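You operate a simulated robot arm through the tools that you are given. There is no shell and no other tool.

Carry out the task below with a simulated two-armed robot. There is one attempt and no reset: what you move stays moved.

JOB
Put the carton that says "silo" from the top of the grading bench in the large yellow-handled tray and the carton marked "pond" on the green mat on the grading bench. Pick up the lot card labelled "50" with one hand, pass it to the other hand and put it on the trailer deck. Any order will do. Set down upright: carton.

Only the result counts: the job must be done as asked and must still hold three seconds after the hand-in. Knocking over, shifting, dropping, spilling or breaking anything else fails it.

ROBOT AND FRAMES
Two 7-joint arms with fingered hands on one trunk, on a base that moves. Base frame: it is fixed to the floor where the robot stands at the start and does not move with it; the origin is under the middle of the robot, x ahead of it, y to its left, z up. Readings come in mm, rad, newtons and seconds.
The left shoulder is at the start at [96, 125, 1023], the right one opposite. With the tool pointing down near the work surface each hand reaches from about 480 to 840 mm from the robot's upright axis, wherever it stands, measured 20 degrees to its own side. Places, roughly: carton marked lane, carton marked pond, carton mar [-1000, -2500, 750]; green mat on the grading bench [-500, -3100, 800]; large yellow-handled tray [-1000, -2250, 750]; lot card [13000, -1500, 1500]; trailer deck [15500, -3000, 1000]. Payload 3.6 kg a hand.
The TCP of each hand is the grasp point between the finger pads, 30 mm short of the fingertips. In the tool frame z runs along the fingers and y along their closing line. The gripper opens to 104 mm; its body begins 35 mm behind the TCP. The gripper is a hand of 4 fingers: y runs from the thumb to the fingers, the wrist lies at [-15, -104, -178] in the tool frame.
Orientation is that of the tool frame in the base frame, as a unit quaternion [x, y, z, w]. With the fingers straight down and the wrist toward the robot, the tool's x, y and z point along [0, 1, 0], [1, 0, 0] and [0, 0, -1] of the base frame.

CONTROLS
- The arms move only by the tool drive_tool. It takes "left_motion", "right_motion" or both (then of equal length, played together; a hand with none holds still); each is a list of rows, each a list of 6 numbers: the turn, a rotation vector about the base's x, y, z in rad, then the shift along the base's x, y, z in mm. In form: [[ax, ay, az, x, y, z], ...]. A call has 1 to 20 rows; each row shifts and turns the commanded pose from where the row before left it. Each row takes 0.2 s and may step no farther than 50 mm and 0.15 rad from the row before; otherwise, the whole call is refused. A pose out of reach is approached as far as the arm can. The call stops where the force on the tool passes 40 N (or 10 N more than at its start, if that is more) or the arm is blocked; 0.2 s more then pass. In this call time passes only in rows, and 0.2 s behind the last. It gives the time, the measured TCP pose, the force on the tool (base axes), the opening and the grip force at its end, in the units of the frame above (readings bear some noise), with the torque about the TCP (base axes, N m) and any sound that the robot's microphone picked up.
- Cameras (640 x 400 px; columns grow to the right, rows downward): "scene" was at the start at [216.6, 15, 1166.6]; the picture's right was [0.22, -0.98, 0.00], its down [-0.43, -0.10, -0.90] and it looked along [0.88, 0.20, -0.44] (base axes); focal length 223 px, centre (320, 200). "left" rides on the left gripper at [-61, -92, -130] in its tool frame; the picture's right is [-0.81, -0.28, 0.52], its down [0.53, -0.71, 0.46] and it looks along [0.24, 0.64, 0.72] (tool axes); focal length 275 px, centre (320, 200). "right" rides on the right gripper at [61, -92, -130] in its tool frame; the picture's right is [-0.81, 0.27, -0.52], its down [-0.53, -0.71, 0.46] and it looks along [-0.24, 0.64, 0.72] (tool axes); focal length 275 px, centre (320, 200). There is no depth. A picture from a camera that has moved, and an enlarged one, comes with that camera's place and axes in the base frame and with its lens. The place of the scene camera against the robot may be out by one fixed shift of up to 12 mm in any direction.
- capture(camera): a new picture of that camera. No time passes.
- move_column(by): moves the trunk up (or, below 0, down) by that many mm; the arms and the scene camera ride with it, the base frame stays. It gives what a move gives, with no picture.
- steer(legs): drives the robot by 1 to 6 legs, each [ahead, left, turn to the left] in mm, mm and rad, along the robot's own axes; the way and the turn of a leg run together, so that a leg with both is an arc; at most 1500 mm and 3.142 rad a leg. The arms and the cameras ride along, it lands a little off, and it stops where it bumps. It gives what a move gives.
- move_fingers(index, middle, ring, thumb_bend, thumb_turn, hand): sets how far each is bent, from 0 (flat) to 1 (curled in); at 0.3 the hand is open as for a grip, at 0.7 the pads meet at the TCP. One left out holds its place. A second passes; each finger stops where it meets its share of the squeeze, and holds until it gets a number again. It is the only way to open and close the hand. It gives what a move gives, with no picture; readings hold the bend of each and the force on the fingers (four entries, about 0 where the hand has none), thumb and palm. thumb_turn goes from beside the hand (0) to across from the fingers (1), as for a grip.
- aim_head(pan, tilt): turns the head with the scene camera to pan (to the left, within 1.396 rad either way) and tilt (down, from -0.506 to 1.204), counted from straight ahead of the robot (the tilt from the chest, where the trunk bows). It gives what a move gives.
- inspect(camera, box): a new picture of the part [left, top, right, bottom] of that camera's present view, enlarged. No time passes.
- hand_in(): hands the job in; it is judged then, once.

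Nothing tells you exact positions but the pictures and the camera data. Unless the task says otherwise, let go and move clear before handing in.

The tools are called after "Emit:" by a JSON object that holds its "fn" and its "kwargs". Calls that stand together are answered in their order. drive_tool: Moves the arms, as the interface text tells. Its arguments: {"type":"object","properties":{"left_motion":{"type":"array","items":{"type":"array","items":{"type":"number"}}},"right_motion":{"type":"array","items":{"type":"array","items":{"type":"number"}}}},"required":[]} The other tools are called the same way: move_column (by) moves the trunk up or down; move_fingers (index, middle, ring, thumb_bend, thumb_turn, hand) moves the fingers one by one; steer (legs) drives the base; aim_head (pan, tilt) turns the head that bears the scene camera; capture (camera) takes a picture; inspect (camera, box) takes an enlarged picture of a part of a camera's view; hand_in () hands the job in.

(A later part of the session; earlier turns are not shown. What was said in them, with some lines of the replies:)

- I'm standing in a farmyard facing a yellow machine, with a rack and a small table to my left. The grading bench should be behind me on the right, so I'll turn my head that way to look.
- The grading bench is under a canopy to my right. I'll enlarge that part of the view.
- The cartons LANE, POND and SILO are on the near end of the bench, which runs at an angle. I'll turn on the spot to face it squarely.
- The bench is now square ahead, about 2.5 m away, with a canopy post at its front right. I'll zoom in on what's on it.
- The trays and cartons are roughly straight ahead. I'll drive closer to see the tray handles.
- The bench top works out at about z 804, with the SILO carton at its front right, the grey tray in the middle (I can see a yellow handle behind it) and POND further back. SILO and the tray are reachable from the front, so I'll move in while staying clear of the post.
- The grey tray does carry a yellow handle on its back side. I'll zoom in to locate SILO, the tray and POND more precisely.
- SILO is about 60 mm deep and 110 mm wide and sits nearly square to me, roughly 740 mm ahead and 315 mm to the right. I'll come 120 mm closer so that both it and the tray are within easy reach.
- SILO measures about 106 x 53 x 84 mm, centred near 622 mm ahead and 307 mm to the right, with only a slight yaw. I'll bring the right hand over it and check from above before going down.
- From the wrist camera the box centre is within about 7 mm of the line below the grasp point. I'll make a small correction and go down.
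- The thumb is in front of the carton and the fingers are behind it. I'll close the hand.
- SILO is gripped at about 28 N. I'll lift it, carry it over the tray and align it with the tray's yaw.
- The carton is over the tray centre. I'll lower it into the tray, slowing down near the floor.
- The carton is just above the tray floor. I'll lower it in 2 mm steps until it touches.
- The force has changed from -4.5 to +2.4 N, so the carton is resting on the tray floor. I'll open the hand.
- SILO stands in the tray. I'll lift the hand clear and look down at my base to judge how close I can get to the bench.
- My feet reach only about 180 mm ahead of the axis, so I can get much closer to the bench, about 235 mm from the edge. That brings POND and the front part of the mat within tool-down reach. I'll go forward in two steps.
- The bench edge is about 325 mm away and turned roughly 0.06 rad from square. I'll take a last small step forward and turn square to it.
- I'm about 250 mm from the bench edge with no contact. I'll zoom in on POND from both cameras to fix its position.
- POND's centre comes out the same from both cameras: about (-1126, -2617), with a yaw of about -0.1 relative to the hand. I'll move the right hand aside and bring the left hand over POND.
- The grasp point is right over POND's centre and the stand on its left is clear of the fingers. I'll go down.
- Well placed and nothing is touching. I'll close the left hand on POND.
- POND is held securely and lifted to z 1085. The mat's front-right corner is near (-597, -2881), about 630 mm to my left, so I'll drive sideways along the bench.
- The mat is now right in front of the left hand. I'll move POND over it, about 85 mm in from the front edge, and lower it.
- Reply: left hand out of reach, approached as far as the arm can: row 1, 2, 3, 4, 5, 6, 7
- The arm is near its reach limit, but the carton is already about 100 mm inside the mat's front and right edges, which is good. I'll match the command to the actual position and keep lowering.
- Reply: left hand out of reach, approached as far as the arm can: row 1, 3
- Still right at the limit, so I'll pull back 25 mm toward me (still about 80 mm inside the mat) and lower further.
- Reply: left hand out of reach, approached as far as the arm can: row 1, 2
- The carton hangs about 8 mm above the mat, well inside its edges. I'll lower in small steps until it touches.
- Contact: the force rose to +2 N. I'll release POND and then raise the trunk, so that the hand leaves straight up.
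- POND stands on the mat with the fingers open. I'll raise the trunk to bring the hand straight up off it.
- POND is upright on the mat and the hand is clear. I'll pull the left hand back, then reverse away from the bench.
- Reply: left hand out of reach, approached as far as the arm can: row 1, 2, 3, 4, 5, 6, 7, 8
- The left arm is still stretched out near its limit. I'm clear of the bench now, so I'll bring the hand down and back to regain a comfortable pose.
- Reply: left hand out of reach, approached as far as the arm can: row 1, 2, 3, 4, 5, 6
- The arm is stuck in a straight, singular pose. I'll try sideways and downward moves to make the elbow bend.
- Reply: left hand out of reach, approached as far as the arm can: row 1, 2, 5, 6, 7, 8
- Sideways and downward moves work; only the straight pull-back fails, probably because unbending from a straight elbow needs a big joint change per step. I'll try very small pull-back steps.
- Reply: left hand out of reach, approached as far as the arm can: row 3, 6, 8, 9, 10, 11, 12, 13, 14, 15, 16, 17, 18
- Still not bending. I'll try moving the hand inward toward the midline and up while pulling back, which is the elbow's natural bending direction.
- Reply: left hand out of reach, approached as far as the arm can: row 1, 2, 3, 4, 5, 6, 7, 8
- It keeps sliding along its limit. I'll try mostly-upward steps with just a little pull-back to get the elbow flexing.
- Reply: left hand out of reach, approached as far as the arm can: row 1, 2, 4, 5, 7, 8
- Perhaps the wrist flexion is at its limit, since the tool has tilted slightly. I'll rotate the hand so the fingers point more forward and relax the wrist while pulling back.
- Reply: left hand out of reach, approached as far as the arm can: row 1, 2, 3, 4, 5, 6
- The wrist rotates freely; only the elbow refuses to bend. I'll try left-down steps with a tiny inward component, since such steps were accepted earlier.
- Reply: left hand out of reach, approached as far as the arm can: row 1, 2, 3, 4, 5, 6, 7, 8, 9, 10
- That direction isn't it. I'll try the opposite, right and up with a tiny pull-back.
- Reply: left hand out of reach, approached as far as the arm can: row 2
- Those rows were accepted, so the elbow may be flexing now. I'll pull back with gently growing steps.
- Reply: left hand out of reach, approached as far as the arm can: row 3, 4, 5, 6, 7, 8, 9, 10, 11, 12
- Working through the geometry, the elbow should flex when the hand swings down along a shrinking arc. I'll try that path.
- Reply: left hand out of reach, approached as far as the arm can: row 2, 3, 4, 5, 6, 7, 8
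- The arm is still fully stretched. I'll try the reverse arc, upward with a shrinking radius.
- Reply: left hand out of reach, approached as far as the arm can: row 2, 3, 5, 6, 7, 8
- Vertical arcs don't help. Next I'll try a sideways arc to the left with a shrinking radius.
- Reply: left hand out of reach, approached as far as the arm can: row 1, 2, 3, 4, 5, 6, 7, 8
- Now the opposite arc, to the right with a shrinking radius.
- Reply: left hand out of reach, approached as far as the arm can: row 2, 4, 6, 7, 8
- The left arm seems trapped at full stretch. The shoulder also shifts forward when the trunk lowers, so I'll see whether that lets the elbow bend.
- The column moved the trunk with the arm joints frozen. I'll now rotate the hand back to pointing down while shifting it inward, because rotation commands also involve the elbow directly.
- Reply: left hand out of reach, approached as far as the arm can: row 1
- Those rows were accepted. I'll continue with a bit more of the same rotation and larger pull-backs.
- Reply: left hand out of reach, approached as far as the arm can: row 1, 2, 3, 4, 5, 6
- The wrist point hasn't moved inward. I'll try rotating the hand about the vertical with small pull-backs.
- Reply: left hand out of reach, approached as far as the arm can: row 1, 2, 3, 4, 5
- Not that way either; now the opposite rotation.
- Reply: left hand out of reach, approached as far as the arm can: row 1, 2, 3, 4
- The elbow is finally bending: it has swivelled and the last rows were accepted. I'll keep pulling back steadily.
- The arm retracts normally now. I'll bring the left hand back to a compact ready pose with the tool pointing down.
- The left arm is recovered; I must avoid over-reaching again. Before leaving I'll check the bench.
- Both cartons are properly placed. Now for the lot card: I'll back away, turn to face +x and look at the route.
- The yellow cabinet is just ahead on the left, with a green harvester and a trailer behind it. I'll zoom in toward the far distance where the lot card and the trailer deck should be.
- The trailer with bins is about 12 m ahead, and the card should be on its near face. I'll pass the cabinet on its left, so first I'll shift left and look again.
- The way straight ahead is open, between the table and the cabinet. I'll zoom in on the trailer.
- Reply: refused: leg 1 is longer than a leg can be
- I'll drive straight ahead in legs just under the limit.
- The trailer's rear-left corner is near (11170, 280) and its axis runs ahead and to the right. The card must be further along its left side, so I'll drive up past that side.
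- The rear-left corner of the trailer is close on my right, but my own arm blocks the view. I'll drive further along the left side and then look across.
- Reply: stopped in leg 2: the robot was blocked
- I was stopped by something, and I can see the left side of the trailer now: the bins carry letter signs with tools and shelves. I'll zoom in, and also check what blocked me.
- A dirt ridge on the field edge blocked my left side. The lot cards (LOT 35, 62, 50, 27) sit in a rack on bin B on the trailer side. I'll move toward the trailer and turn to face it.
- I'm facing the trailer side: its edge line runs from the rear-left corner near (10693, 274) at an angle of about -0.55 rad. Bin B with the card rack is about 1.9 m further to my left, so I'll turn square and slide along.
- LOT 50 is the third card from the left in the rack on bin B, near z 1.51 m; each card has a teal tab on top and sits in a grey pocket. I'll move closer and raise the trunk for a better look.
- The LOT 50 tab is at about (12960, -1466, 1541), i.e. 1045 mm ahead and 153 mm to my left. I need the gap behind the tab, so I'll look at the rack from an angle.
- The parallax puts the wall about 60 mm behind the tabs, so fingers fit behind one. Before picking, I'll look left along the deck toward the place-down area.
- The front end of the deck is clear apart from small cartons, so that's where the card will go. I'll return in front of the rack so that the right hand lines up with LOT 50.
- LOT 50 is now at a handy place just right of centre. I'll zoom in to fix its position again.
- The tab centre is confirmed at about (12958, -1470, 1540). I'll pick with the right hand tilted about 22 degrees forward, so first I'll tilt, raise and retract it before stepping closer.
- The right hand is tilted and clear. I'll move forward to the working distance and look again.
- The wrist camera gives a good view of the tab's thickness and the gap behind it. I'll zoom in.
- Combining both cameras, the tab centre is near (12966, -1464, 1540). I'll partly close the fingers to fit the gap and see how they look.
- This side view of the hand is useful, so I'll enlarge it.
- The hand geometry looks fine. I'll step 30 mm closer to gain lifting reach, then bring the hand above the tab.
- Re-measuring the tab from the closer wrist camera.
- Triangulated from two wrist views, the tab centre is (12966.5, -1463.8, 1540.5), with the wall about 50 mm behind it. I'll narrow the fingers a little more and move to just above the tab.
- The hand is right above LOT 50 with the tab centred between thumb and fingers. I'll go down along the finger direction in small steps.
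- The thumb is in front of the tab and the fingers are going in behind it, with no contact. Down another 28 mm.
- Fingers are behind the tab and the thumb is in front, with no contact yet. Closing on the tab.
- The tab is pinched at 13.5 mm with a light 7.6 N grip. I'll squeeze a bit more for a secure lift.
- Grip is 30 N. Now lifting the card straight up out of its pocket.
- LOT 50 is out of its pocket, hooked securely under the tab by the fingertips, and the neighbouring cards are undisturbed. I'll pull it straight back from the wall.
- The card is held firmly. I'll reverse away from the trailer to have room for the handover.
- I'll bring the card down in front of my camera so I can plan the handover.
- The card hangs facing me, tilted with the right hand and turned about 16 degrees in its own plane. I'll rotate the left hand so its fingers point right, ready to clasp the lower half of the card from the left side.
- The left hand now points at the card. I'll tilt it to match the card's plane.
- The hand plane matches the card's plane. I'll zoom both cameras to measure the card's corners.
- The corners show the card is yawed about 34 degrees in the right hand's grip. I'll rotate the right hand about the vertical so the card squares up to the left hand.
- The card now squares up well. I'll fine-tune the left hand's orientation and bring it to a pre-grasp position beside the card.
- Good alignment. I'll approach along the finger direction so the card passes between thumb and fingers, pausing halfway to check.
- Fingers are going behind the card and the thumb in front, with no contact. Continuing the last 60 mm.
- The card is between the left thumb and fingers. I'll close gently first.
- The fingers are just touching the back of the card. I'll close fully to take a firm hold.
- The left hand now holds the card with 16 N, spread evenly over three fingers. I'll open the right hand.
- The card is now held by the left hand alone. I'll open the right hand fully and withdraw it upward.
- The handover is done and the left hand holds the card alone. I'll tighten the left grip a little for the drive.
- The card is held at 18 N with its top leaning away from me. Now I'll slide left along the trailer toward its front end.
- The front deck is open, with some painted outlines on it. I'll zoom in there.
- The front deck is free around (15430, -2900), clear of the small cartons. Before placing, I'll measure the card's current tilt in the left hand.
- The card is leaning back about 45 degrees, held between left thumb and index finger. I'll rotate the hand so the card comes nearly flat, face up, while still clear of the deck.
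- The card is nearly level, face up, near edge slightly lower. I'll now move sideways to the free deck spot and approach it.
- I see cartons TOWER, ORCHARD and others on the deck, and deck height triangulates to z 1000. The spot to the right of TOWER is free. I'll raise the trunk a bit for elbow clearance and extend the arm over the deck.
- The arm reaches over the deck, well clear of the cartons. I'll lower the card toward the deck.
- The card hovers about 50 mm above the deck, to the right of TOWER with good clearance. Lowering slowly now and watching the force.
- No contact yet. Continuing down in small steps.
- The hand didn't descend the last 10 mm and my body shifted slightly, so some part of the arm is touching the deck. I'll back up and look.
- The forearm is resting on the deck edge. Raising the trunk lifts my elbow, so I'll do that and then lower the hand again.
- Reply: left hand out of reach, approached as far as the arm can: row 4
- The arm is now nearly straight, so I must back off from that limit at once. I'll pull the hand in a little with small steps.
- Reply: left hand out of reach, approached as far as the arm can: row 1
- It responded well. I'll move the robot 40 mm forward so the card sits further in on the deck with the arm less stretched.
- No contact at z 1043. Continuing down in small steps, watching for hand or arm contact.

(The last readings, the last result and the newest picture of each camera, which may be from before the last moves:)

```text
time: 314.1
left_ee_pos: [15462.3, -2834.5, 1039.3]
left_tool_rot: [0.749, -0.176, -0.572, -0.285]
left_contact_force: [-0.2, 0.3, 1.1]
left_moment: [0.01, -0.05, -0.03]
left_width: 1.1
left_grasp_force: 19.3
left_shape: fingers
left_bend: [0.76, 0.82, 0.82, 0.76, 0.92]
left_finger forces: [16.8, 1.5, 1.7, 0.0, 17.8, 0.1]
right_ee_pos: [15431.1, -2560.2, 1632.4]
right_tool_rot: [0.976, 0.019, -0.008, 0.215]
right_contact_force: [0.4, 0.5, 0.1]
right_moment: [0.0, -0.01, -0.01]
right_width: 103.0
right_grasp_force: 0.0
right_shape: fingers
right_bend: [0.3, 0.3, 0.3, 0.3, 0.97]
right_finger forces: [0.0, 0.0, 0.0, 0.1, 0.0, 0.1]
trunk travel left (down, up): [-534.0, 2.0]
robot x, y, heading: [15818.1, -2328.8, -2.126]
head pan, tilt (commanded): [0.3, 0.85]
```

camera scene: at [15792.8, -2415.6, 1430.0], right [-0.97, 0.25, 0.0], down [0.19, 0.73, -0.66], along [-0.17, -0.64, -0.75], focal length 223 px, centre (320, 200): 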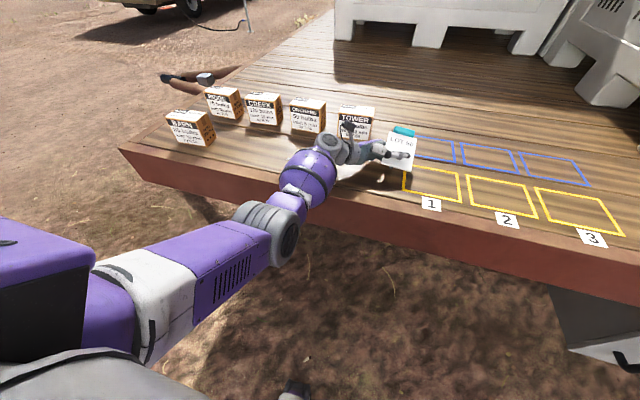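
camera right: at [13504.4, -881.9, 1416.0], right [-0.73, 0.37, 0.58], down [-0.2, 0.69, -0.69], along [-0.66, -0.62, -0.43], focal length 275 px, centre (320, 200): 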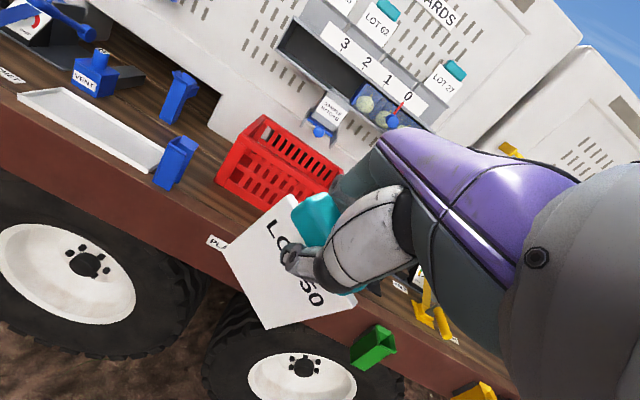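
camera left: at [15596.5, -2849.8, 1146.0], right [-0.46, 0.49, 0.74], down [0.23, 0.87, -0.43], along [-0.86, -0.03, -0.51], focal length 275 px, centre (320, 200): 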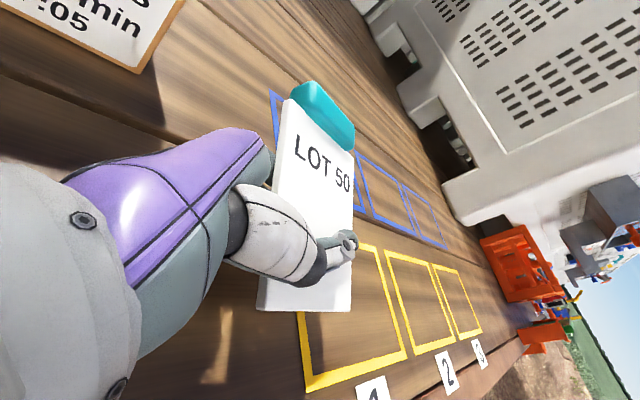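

The ring finger just touches the deck, so the card is only a few centimetres above it. I'll now release, opening the fingers and thumb.

Emit:
{"fn": "move_fingers", "kwargs": {"hand": "left", "index": 0.55, "middle": 0.6, "ring": 0.7, "thumb_bend": 0.6}}

Emit:
{"fn": "inspect", "kwargs": {"camera": "scene", "box": [300, 90, 460, 215]}}

Emit:
{"fn": "capture", "kwargs": {"camera": "left"}}

```text
time: 315.1
left_ee_pos: [15462.2, -2834.4, 1039.3]
left_tool_rot: [0.748, -0.177, -0.572, -0.284]
left_contact_force: [0.2, 1.9, 6.6]
left_moment: [-0.15, -0.03, 0.03]
left_width: 32.4
left_grasp_force: 4.4
left_shape: fingers
left_bend: [0.55, 0.6, 0.7, 0.6, 0.97]
left_finger forces: [0.4, 0.1, 7.8, 0.0, 0.0, 0.0]
right_ee_pos: [15431.7, -2559.5, 1633.0]
right_tool_rot: [0.976, 0.019, -0.008, 0.216]
right_contact_force: [0.6, 0.0, 0.7]
right_moment: [-0.04, 0.0, 0.03]
right_width: 103.1
right_grasp_force: 0.1
right_shape: fingers
right_bend: [0.3, 0.3, 0.3, 0.3, 0.97]
right_finger forces: [0.1, 0.0, 0.0, 0.0, 0.0, 0.0]
trunk travel left (down, up): [-534.0, 2.0]
robot x, y, heading: [15813.9, -2330.6, -2.127]
head pan, tilt (commanded): [0.3, 0.85]
```

```text
3.20 times, centred on (380, 152) of scene
camera zoom: at [15793.8, -2413.9, 1430.2], right [-0.97, 0.25, 0.0], down [0.19, 0.73, -0.66], along [-0.17, -0.64, -0.75], focal length 714 px, centre (128, 352)
```

zoom: 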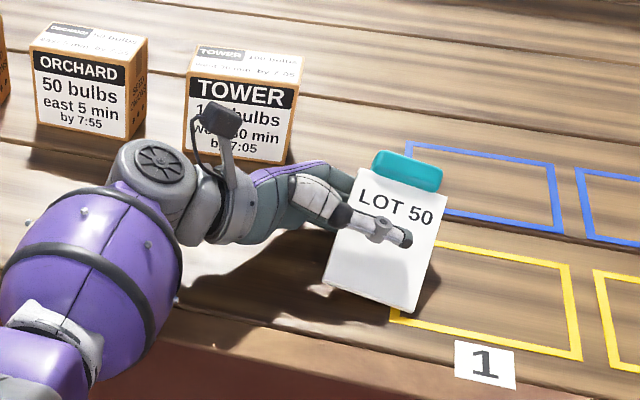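

```text
taken
camera left: at [15597.4, -2848.8, 1142.2], right [-0.46, 0.49, 0.74], down [0.23, 0.87, -0.43], along [-0.86, -0.03, -0.51], focal length 275 px, centre (320, 200)
```

left: 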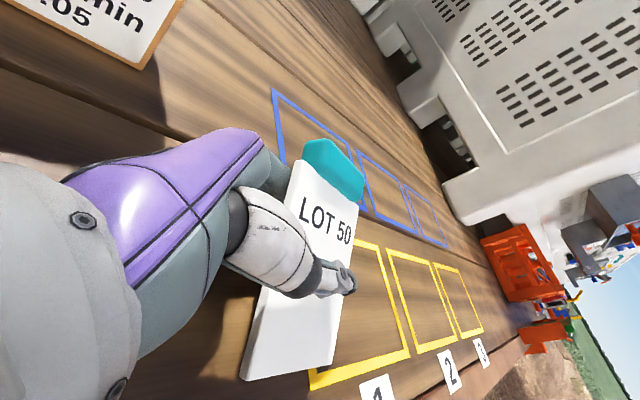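

The card's near edge has settled onto the deck and its back rests on my fingers. I'll open the thumb more and relieve the ring finger.

Emit:
{"fn": "move_fingers", "kwargs": {"hand": "left", "index": 0.45, "middle": 0.6, "ring": 0.85, "thumb_bend": 0.3}}

Emit:
{"fn": "inspect", "kwargs": {"camera": "scene", "box": [300, 90, 460, 215]}}

Emit:
{"fn": "capture", "kwargs": {"camera": "left"}}

```text
time: 316.1
left_ee_pos: [15463.2, -2834.8, 1038.2]
left_tool_rot: [0.748, -0.176, -0.572, -0.285]
left_contact_force: [-1.1, -2.5, 3.2]
left_moment: [-0.16, -0.01, -0.04]
left_width: 83.8
left_grasp_force: 2.2
left_shape: fingers
left_bend: [0.45, 0.6, 0.85, 0.3, 0.97]
left_finger forces: [0.5, 0.0, 3.6, 0.1, 0.0, 0.0]
right_ee_pos: [15430.4, -2560.2, 1632.7]
right_tool_rot: [0.976, 0.018, -0.009, 0.215]
right_contact_force: [1.2, -0.5, 0.0]
right_moment: [0.03, 0.0, 0.02]
right_width: 102.6
right_grasp_force: 0.0
right_shape: fingers
right_bend: [0.3, 0.3, 0.3, 0.3, 0.97]
right_finger forces: [0.0, 0.1, 0.1, 0.0, 0.1, 0.0]
trunk travel left (down, up): [-534.0, 2.0]
robot x, y, heading: [15820.2, -2333.4, -2.125]
head pan, tilt (commanded): [0.3, 0.85]
```

```text
3.20 times, centred on (380, 152) of scene
camera zoom: at [15793.3, -2414.9, 1430.1], right [-0.97, 0.25, 0.0], down [0.19, 0.73, -0.66], along [-0.17, -0.64, -0.75], focal length 714 px, centre (128, 352)
```

zoom: 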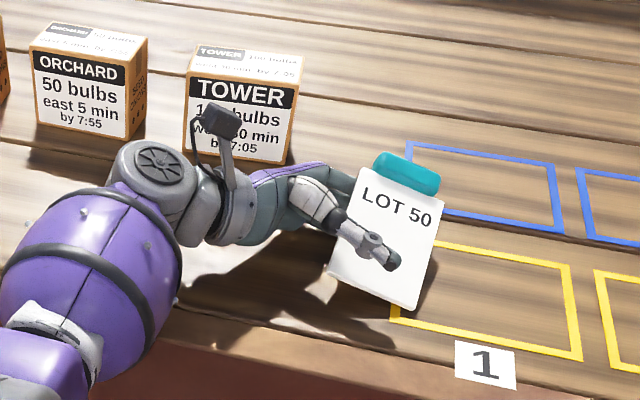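

```text
taken
camera left: at [15597.2, -2849.5, 1140.9], right [-0.46, 0.49, 0.74], down [0.23, 0.87, -0.43], along [-0.86, -0.03, -0.51], focal length 275 px, centre (320, 200)
```

left: 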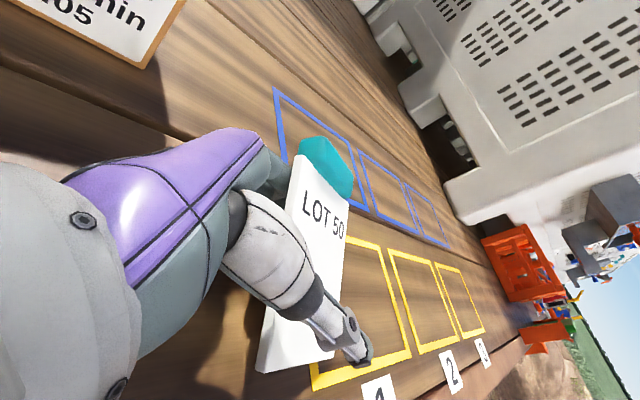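

The card rests on its lower edge and my index finger. I'll slide the hand out to the left slowly.

Emit:
{"fn": "drive_tool", "kwargs": {"left_motion": [[0, 0, 0, 13.5, -6.6, 1], [0, 0, 0, 18, -8.8, 1], [0, 0, 0, 18, -8.8, 1], [0, 0, 0, 18, -8.8, 2]]}}

Emit:
{"fn": "inspect", "kwargs": {"camera": "scene", "box": [300, 90, 460, 215]}}

Emit:
{"fn": "capture", "kwargs": {"camera": "left"}}

```text
time: 317.1
left_ee_pos: [15530.5, -2865.6, 1042.0]
left_tool_rot: [0.748, -0.176, -0.572, -0.286]
left_contact_force: [-0.1, 0.0, 0.5]
left_moment: [0.02, 0.01, -0.01]
left_width: 83.9
left_grasp_force: 0.2
left_shape: fingers
left_bend: [0.45, 0.6, 0.85, 0.3, 0.97]
left_finger forces: [0.5, 0.0, 0.1, 0.0, 0.0, 0.1]
right_ee_pos: [15430.4, -2561.7, 1632.9]
right_tool_rot: [0.976, 0.019, -0.008, 0.215]
right_contact_force: [0.4, 0.7, 0.2]
right_moment: [0.0, -0.04, 0.02]
right_width: 102.9
right_grasp_force: 0.1
right_shape: fingers
right_bend: [0.3, 0.3, 0.3, 0.3, 0.97]
right_finger forces: [0.0, 0.0, 0.1, 0.0, 0.0, 0.0]
trunk travel left (down, up): [-534.0, 2.0]
robot x, y, heading: [15818.7, -2329.3, -2.13]
head pan, tilt (commanded): [0.3, 0.85]
```

```text
3.20 times, centred on (380, 152) of scene
camera zoom: at [15793.7, -2415.1, 1430.1], right [-0.97, 0.25, 0.0], down [0.19, 0.73, -0.66], along [-0.17, -0.64, -0.75], focal length 714 px, centre (128, 352)
```

zoom: 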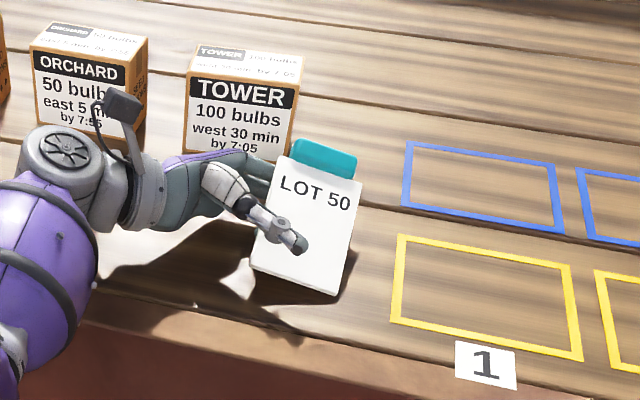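

```text
taken
camera left: at [15664.3, -2882.0, 1145.0], right [-0.46, 0.49, 0.74], down [0.23, 0.87, -0.43], along [-0.86, -0.03, -0.51], focal length 275 px, centre (320, 200)
```

left: 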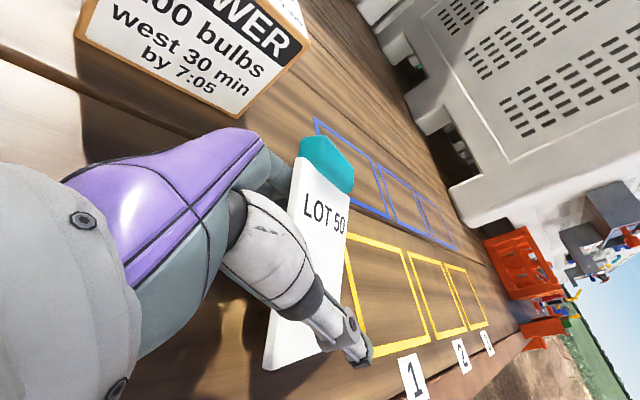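

The card is being dragged along with the fingers, so I'll stop before it nears TOWER. Instead I'll open the index and middle fingers further to let the card drop flat.

Emit:
{"fn": "move_fingers", "kwargs": {"hand": "left", "index": 0.25, "middle": 0.35, "ring": 0.85, "thumb_bend": 0.2}}

Emit:
{"fn": "inspect", "kwargs": {"camera": "scene", "box": [300, 90, 460, 215]}}

Emit:
{"fn": "capture", "kwargs": {"camera": "left"}}

```text
time: 318.1
left_ee_pos: [15528.7, -2866.8, 1042.8]
left_tool_rot: [0.749, -0.177, -0.572, -0.285]
left_contact_force: [-0.3, -0.2, -0.5]
left_moment: [0.06, -0.04, 0.0]
left_width: 118.5
left_grasp_force: 0.5
left_shape: fingers
left_bend: [0.25, 0.35, 0.85, 0.2, 0.97]
left_finger forces: [0.6, 0.0, 0.0, 0.0, 0.1, 0.0]
right_ee_pos: [15430.7, -2560.4, 1632.2]
right_tool_rot: [0.976, 0.019, -0.008, 0.215]
right_contact_force: [-0.3, 0.3, -0.2]
right_moment: [0.01, 0.01, 0.02]
right_width: 103.3
right_grasp_force: 0.0
right_shape: fingers
right_bend: [0.3, 0.3, 0.3, 0.3, 0.97]
right_finger forces: [0.0, 0.1, 0.0, 0.0, 0.0, 0.0]
trunk travel left (down, up): [-534.0, 2.0]
robot x, y, heading: [15818.4, -2333.1, -2.125]
head pan, tilt (commanded): [0.3, 0.85]
```

```text
3.20 times, centred on (380, 152) of scene
camera zoom: at [15793.3, -2414.9, 1430.1], right [-0.97, 0.25, 0.0], down [0.19, 0.73, -0.66], along [-0.17, -0.64, -0.75], focal length 714 px, centre (128, 352)
```

zoom: 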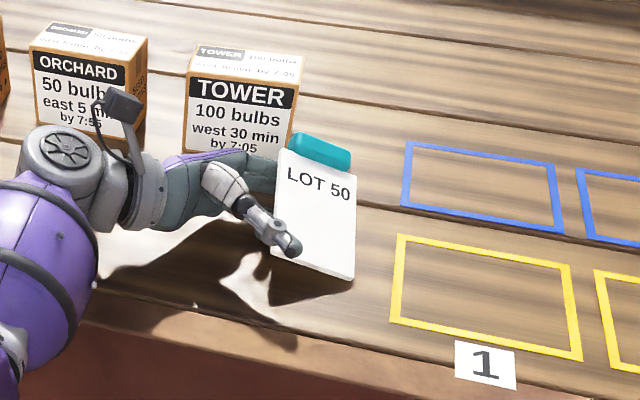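

```text
taken
camera left: at [15663.7, -2881.9, 1145.3], right [-0.46, 0.49, 0.74], down [0.23, 0.87, -0.43], along [-0.86, -0.03, -0.51], focal length 275 px, centre (320, 200)
```

left: 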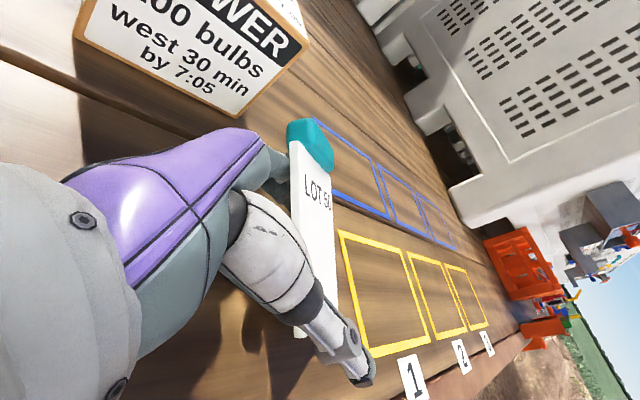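

The card now leans from the deck onto my open fingers, about 50 mm in front of TOWER. I'll first carry it back to the right, away from TOWER.

Emit:
{"fn": "drive_tool", "kwargs": {"left_motion": [[0, 0, 0, -12, 7.5, 0], [0, 0, 0, -17, 10.5, 0], [0, 0, 0, -17, 10.5, 0], [0, 0, 0, -17, 10.5, 0], [0, 0, 0, -17, 10.5, 0]]}}

Emit:
{"fn": "inspect", "kwargs": {"camera": "scene", "box": [300, 90, 460, 215]}}

Emit:
{"fn": "capture", "kwargs": {"camera": "left"}}

```text
time: 319.3
left_ee_pos: [15447.9, -2818.4, 1042.5]
left_tool_rot: [0.749, -0.176, -0.572, -0.284]
left_contact_force: [-0.5, -0.5, -0.5]
left_moment: [0.0, -0.02, -0.03]
left_width: 118.3
left_grasp_force: 0.6
left_shape: fingers
left_bend: [0.25, 0.35, 0.85, 0.2, 0.97]
left_finger forces: [0.7, 0.0, 0.0, 0.1, 0.0, 0.1]
right_ee_pos: [15430.1, -2559.7, 1633.6]
right_tool_rot: [0.976, 0.02, -0.007, 0.215]
right_contact_force: [-0.4, -0.2, 0.0]
right_moment: [0.0, 0.04, -0.01]
right_width: 103.1
right_grasp_force: 0.1
right_shape: fingers
right_bend: [0.3, 0.3, 0.3, 0.3, 0.97]
right_finger forces: [0.0, 0.0, 0.0, 0.0, 0.0, 0.1]
trunk travel left (down, up): [-534.0, 2.0]
robot x, y, heading: [15816.0, -2328.8, -2.125]
head pan, tilt (commanded): [0.3, 0.85]
```

```text
3.20 times, centred on (380, 152) of scene
camera zoom: at [15792.9, -2414.6, 1430.1], right [-0.97, 0.25, 0.0], down [0.19, 0.73, -0.66], along [-0.17, -0.64, -0.75], focal length 714 px, centre (128, 352)
```

zoom: 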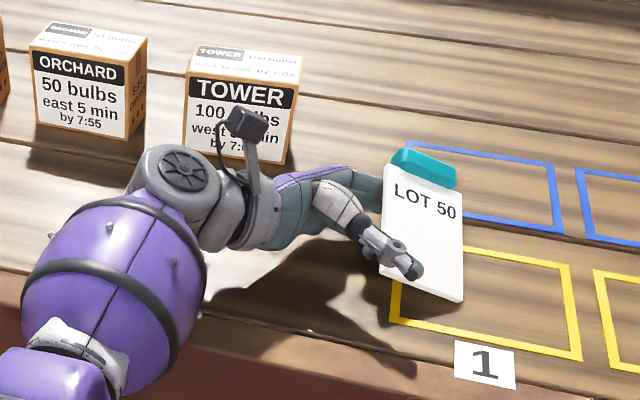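

```text
taken
camera left: at [15583.4, -2832.8, 1145.8], right [-0.46, 0.49, 0.74], down [0.23, 0.87, -0.43], along [-0.86, -0.03, -0.51], focal length 275 px, centre (320, 200)
```

left: 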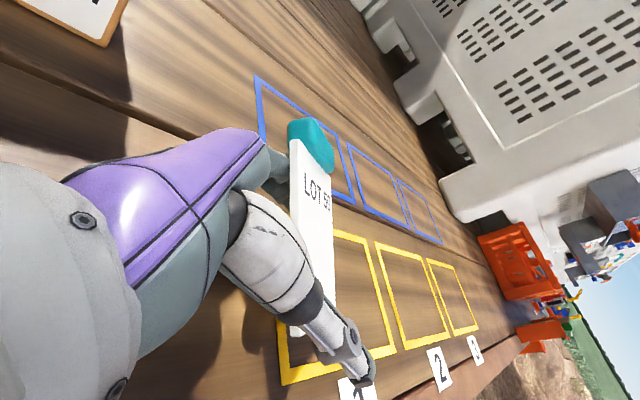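

The card follows my hand and is now well away from TOWER. I'll tip my fingers down to the right, so the card slides off them onto the deck.

Emit:
{"fn": "drive_tool", "kwargs": {"left_motion": [[-0.0632, -0.102, 0, -0.6, 0.4, 4], [-0.0632, -0.102, 0, -0.6, 0.4, 4], [-0.0632, -0.102, 0, -0.8, 0.5, 4], [-0.0632, -0.102, 0, -1, 0.6, 4]]}}

Emit:
{"fn": "inspect", "kwargs": {"camera": "scene", "box": [300, 90, 460, 215]}}

Emit:
{"fn": "capture", "kwargs": {"camera": "left"}}

```text
time: 320.3
left_ee_pos: [15446.5, -2815.3, 1060.1]
left_tool_rot: [0.879, -0.184, -0.382, -0.218]
left_contact_force: [0.2, 1.2, 0.2]
left_moment: [0.0, 0.03, -0.04]
left_width: 118.1
left_grasp_force: 0.1
left_shape: fingers
left_bend: [0.25, 0.35, 0.85, 0.2, 0.97]
left_finger forces: [0.1, 0.1, 0.0, 0.0, 0.1, 0.0]
right_ee_pos: [15430.5, -2560.0, 1632.0]
right_tool_rot: [0.976, 0.019, -0.008, 0.215]
right_contact_force: [0.3, 0.7, 0.2]
right_moment: [0.0, 0.01, -0.01]
right_width: 103.1
right_grasp_force: 0.1
right_shape: fingers
right_bend: [0.3, 0.3, 0.3, 0.3, 0.97]
right_finger forces: [0.1, 0.0, 0.1, 0.0, 0.1, 0.0]
trunk travel left (down, up): [-534.0, 2.0]
robot x, y, heading: [15818.8, -2332.8, -2.125]
head pan, tilt (commanded): [0.3, 0.85]
```

```text
3.20 times, centred on (380, 152) of scene
camera zoom: at [15793.1, -2414.6, 1430.1], right [-0.97, 0.25, 0.0], down [0.19, 0.73, -0.66], along [-0.17, -0.64, -0.75], focal length 714 px, centre (128, 352)
```

zoom: 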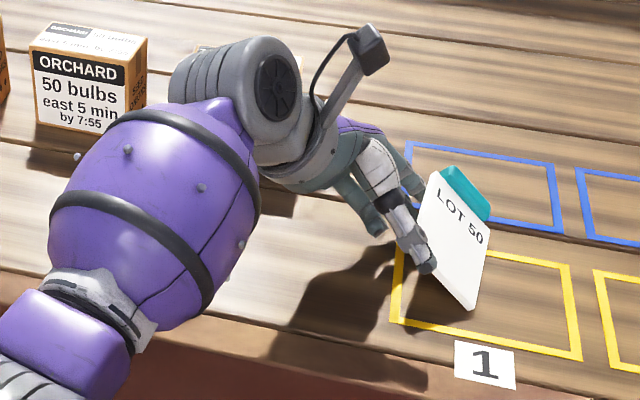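

```text
taken
camera left: at [15529.0, -2798.3, 1206.7], right [-0.69, 0.63, 0.36], down [0.42, 0.75, -0.51], along [-0.59, -0.2, -0.78], focal length 275 px, centre (320, 200)
```

left: 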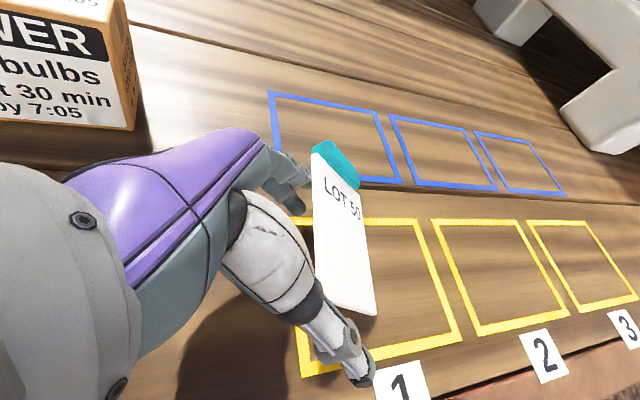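

The card stands on its right edge leaning against my fingers. I'll ease the hand away to the left so it tips down flat.

Emit:
{"fn": "drive_tool", "kwargs": {"left_motion": [[0, 0, 0, 11.8, -3.8, 0], [0, 0, 0, 11.8, -3.8, 0], [0, 0, 0, 11.8, -3.8, 0], [0, 0, 0, 11.8, -3.8, 0], [0, 0, 0, 11.8, -3.8, 0]]}}

Emit:
{"fn": "inspect", "kwargs": {"camera": "scene", "box": [300, 90, 460, 215]}}

Emit:
{"fn": "capture", "kwargs": {"camera": "left"}}

```text
time: 321.5
left_ee_pos: [15505.4, -2835.6, 1059.3]
left_tool_rot: [0.879, -0.185, -0.382, -0.218]
left_contact_force: [-0.1, -1.2, 0.0]
left_moment: [0.03, -0.01, -0.01]
left_width: 118.4
left_grasp_force: 0.1
left_shape: fingers
left_bend: [0.25, 0.35, 0.85, 0.2, 0.97]
left_finger forces: [0.0, 0.0, 0.1, 0.0, 0.1, 0.1]
right_ee_pos: [15431.1, -2561.4, 1631.9]
right_tool_rot: [0.976, 0.018, -0.008, 0.216]
right_contact_force: [-1.0, -0.1, 0.3]
right_moment: [-0.02, 0.02, -0.03]
right_width: 102.8
right_grasp_force: 0.0
right_shape: fingers
right_bend: [0.3, 0.3, 0.3, 0.3, 0.97]
right_finger forces: [0.0, 0.0, 0.0, 0.0, 0.0, 0.0]
trunk travel left (down, up): [-534.0, 2.0]
robot x, y, heading: [15813.3, -2330.1, -2.124]
head pan, tilt (commanded): [0.3, 0.85]
```

```text
3.20 times, centred on (380, 152) of scene
camera zoom: at [15793.6, -2415.0, 1430.1], right [-0.97, 0.25, 0.0], down [0.19, 0.73, -0.66], along [-0.17, -0.64, -0.75], focal length 714 px, centre (128, 352)
```

zoom: 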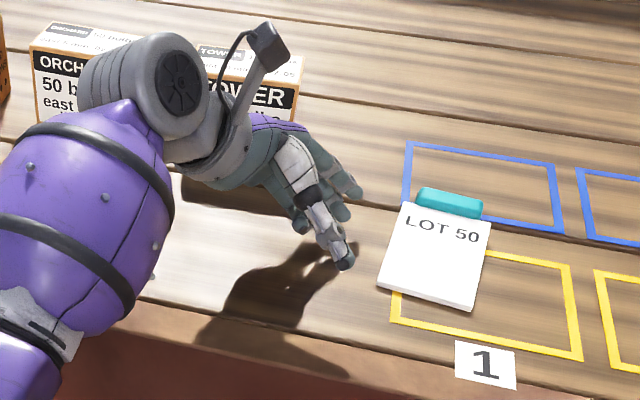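

```text
taken
camera left: at [15588.5, -2818.4, 1206.5], right [-0.69, 0.63, 0.36], down [0.42, 0.75, -0.51], along [-0.59, -0.2, -0.78], focal length 275 px, centre (320, 200)
```

left: 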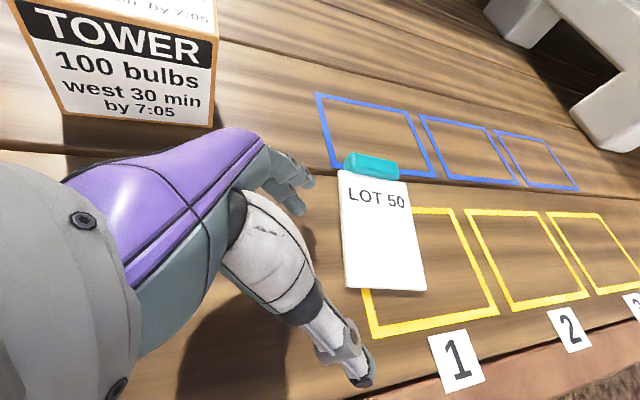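

The card lies flat, face up, on the trailer deck, and the hand is free. I'll lift the left hand away and pull it back.

Emit:
{"fn": "drive_tool", "kwargs": {"left_motion": [[0, 0, 0, 5, 0, 15], [0, 0, 0, 5, 8, 25], [0, 0, 0, 8, 13, 30], [0, 0, 0, 10, 16, 30], [0, 0, 0, 13, 21, 25], [0, 0, 0, 16, 26, 15], [0, 0, 0, 16, 26, 0], [0, 0, 0, 16, 26, 0]]}}

Emit:
{"fn": "capture", "kwargs": {"camera": "scene"}}

```text
time: 323.3
left_ee_pos: [15594.8, -2698.4, 1197.9]
left_tool_rot: [0.878, -0.185, -0.383, -0.219]
left_contact_force: [0.1, 0.4, 0.2]
left_moment: [-0.03, 0.01, 0.01]
left_width: 118.3
left_grasp_force: 0.0
left_shape: fingers
left_bend: [0.25, 0.35, 0.85, 0.2, 0.97]
left_finger forces: [0.1, 0.0, 0.0, 0.0, 0.1, 0.0]
right_ee_pos: [15430.8, -2559.7, 1633.8]
right_tool_rot: [0.976, 0.019, -0.008, 0.216]
right_contact_force: [0.0, 0.7, -0.7]
right_moment: [0.02, -0.03, 0.0]
right_width: 102.8
right_grasp_force: 0.0
right_shape: fingers
right_bend: [0.3, 0.3, 0.3, 0.3, 0.97]
right_finger forces: [0.0, 0.0, 0.0, 0.0, 0.1, 0.0]
trunk travel left (down, up): [-534.0, 2.0]
robot x, y, heading: [15817.7, -2333.7, -2.13]
head pan, tilt (commanded): [0.3, 0.85]
```

```text
taken
camera scene: at [15793.7, -2414.4, 1430.2], right [-0.97, 0.25, 0.0], down [0.19, 0.73, -0.66], along [-0.17, -0.64, -0.75], focal length 223 px, centre (320, 200)
```

scene: 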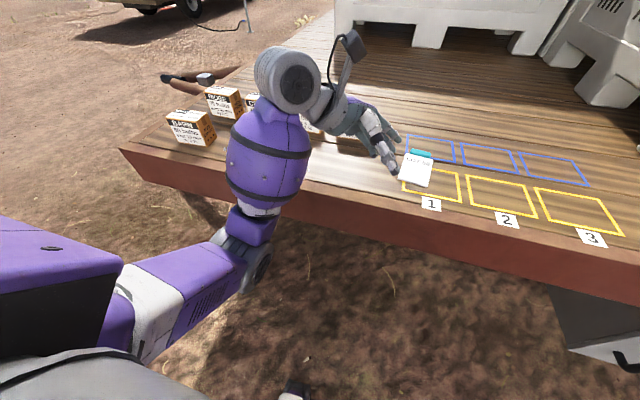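

The hand is clear above the deck. I'll back the robot away and check the final scene.

Emit:
{"fn": "steer", "kwargs": {"legs": [[-450, 0, 0]]}}

Emit:
{"fn": "aim_head", "kwargs": {"pan": 0, "tilt": 0.5}}

Emit:
{"fn": "capture", "kwargs": {"camera": "scene"}}

Emit:
{"fn": "inspect", "kwargs": {"camera": "scene", "box": [200, 90, 440, 240]}}

```text
time: 326.0
left_ee_pos: [15834.0, -2317.7, 1198.1]
left_tool_rot: [0.879, -0.18, -0.383, -0.217]
left_contact_force: [-0.4, 0.7, 0.1]
left_moment: [0.04, 0.01, -0.01]
left_width: 118.1
left_grasp_force: 0.1
left_shape: fingers
left_bend: [0.25, 0.35, 0.85, 0.2, 0.97]
left_finger forces: [0.0, 0.0, 0.0, 0.0, 0.1, 0.0]
right_ee_pos: [15669.3, -2181.7, 1632.0]
right_tool_rot: [0.976, 0.023, -0.006, 0.215]
right_contact_force: [-0.5, -0.1, 0.1]
right_moment: [0.0, -0.01, 0.0]
right_width: 102.6
right_grasp_force: 0.1
right_shape: fingers
right_bend: [0.3, 0.3, 0.3, 0.3, 0.97]
right_finger forces: [0.0, 0.0, 0.0, 0.0, 0.0, 0.0]
trunk travel left (down, up): [-534.0, 2.0]
robot x, y, heading: [16054.6, -1949.1, -2.117]
head pan, tilt (commanded): [0.3, 0.85]
```

```text
time: 326.9
left_ee_pos: [15835.2, -2317.4, 1197.5]
left_tool_rot: [0.88, -0.18, -0.383, -0.218]
left_contact_force: [-0.2, 0.1, 1.2]
left_moment: [0.0, -0.02, -0.02]
left_width: 118.1
left_grasp_force: 0.0
left_shape: fingers
left_bend: [0.25, 0.35, 0.85, 0.2, 0.97]
left_finger forces: [0.1, 0.0, 0.0, 0.0, 0.1, 0.0]
right_ee_pos: [15669.7, -2181.6, 1632.1]
right_tool_rot: [0.976, 0.022, -0.006, 0.215]
right_contact_force: [0.2, 0.0, -0.1]
right_moment: [-0.01, 0.0, -0.02]
right_width: 102.9
right_grasp_force: 0.0
right_shape: fingers
right_bend: [0.3, 0.3, 0.3, 0.3, 0.97]
right_finger forces: [0.1, 0.1, 0.0, 0.0, 0.0, 0.0]
trunk travel left (down, up): [-534.0, 2.0]
robot x, y, heading: [16052.7, -1949.1, -2.115]
head pan, tilt (commanded): [0.0, 0.499]
```

```text
taken
camera scene: at [16001.6, -2034.2, 1460.0], right [-0.85, 0.52, 0.0], down [0.25, 0.41, -0.88], along [-0.46, -0.75, -0.48], focal length 223 px, centre (320, 200)
```

scene: 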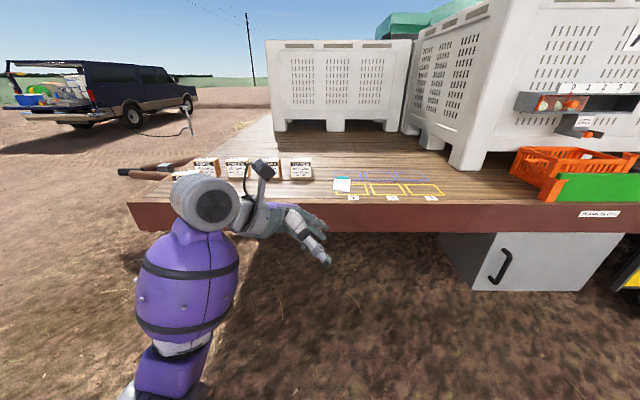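

```text
2.67 times, centred on (320, 165) of scene
camera zoom: at [16001.6, -2034.2, 1460.0], right [-0.85, 0.52, 0.0], down [0.25, 0.41, -0.88], along [-0.46, -0.75, -0.48], focal length 595 px, centre (320, 293)
```

zoom: 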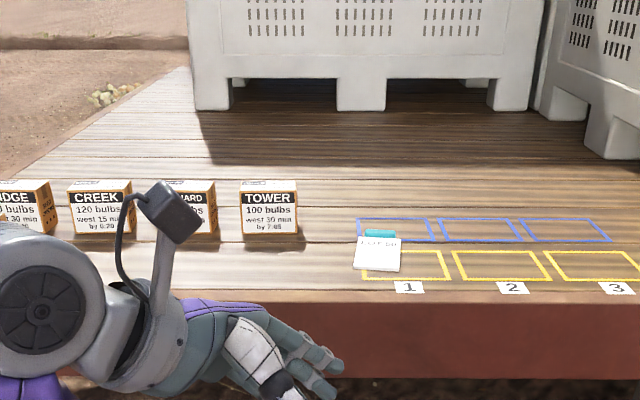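

LOT 50 lies flat on the trailer deck, the nearby cartons are undisturbed, and both hands are clear. SILO is in the tray and POND is on the mat, both upright when I checked before leaving the bench. Handing in now.

Emit:
{"fn": "hand_in", "kwargs": {}}

```text
The job is handed in.
```

The job is handed in, with all three items placed as asked. I don't have the judge's verdict.

- **SILO carton:** it stands upright in the large grey tray, which is the one with the yellow handle.
- **POND carton:** it stands upright on the green mat, about 100 mm in from the mat's front and right edges.
- **LOT 50 card:** the right hand took it from the rack on bin B and passed it to the left hand. It now lies flat, face up, on the trailer deck near (15384, -2832).

Three contacts along the way could matter for the judging:
- **Dirt ridge:** the base was stopped once by the ridge at the field edge.
- **Trailer edge:** the left forearm rested briefly on the edge of the deck while I was lowering the card. Nothing visibly moved.
- **The card:** I could not set it down cleanly. It stuck to my fingers and was dragged about 80 mm sideways, so I tipped it off and it fell the last few centimetres to the deck.

I looked over the bench before leaving it and the deck around the card at the end. The other cartons there and the other three lot cards were undisturbed.
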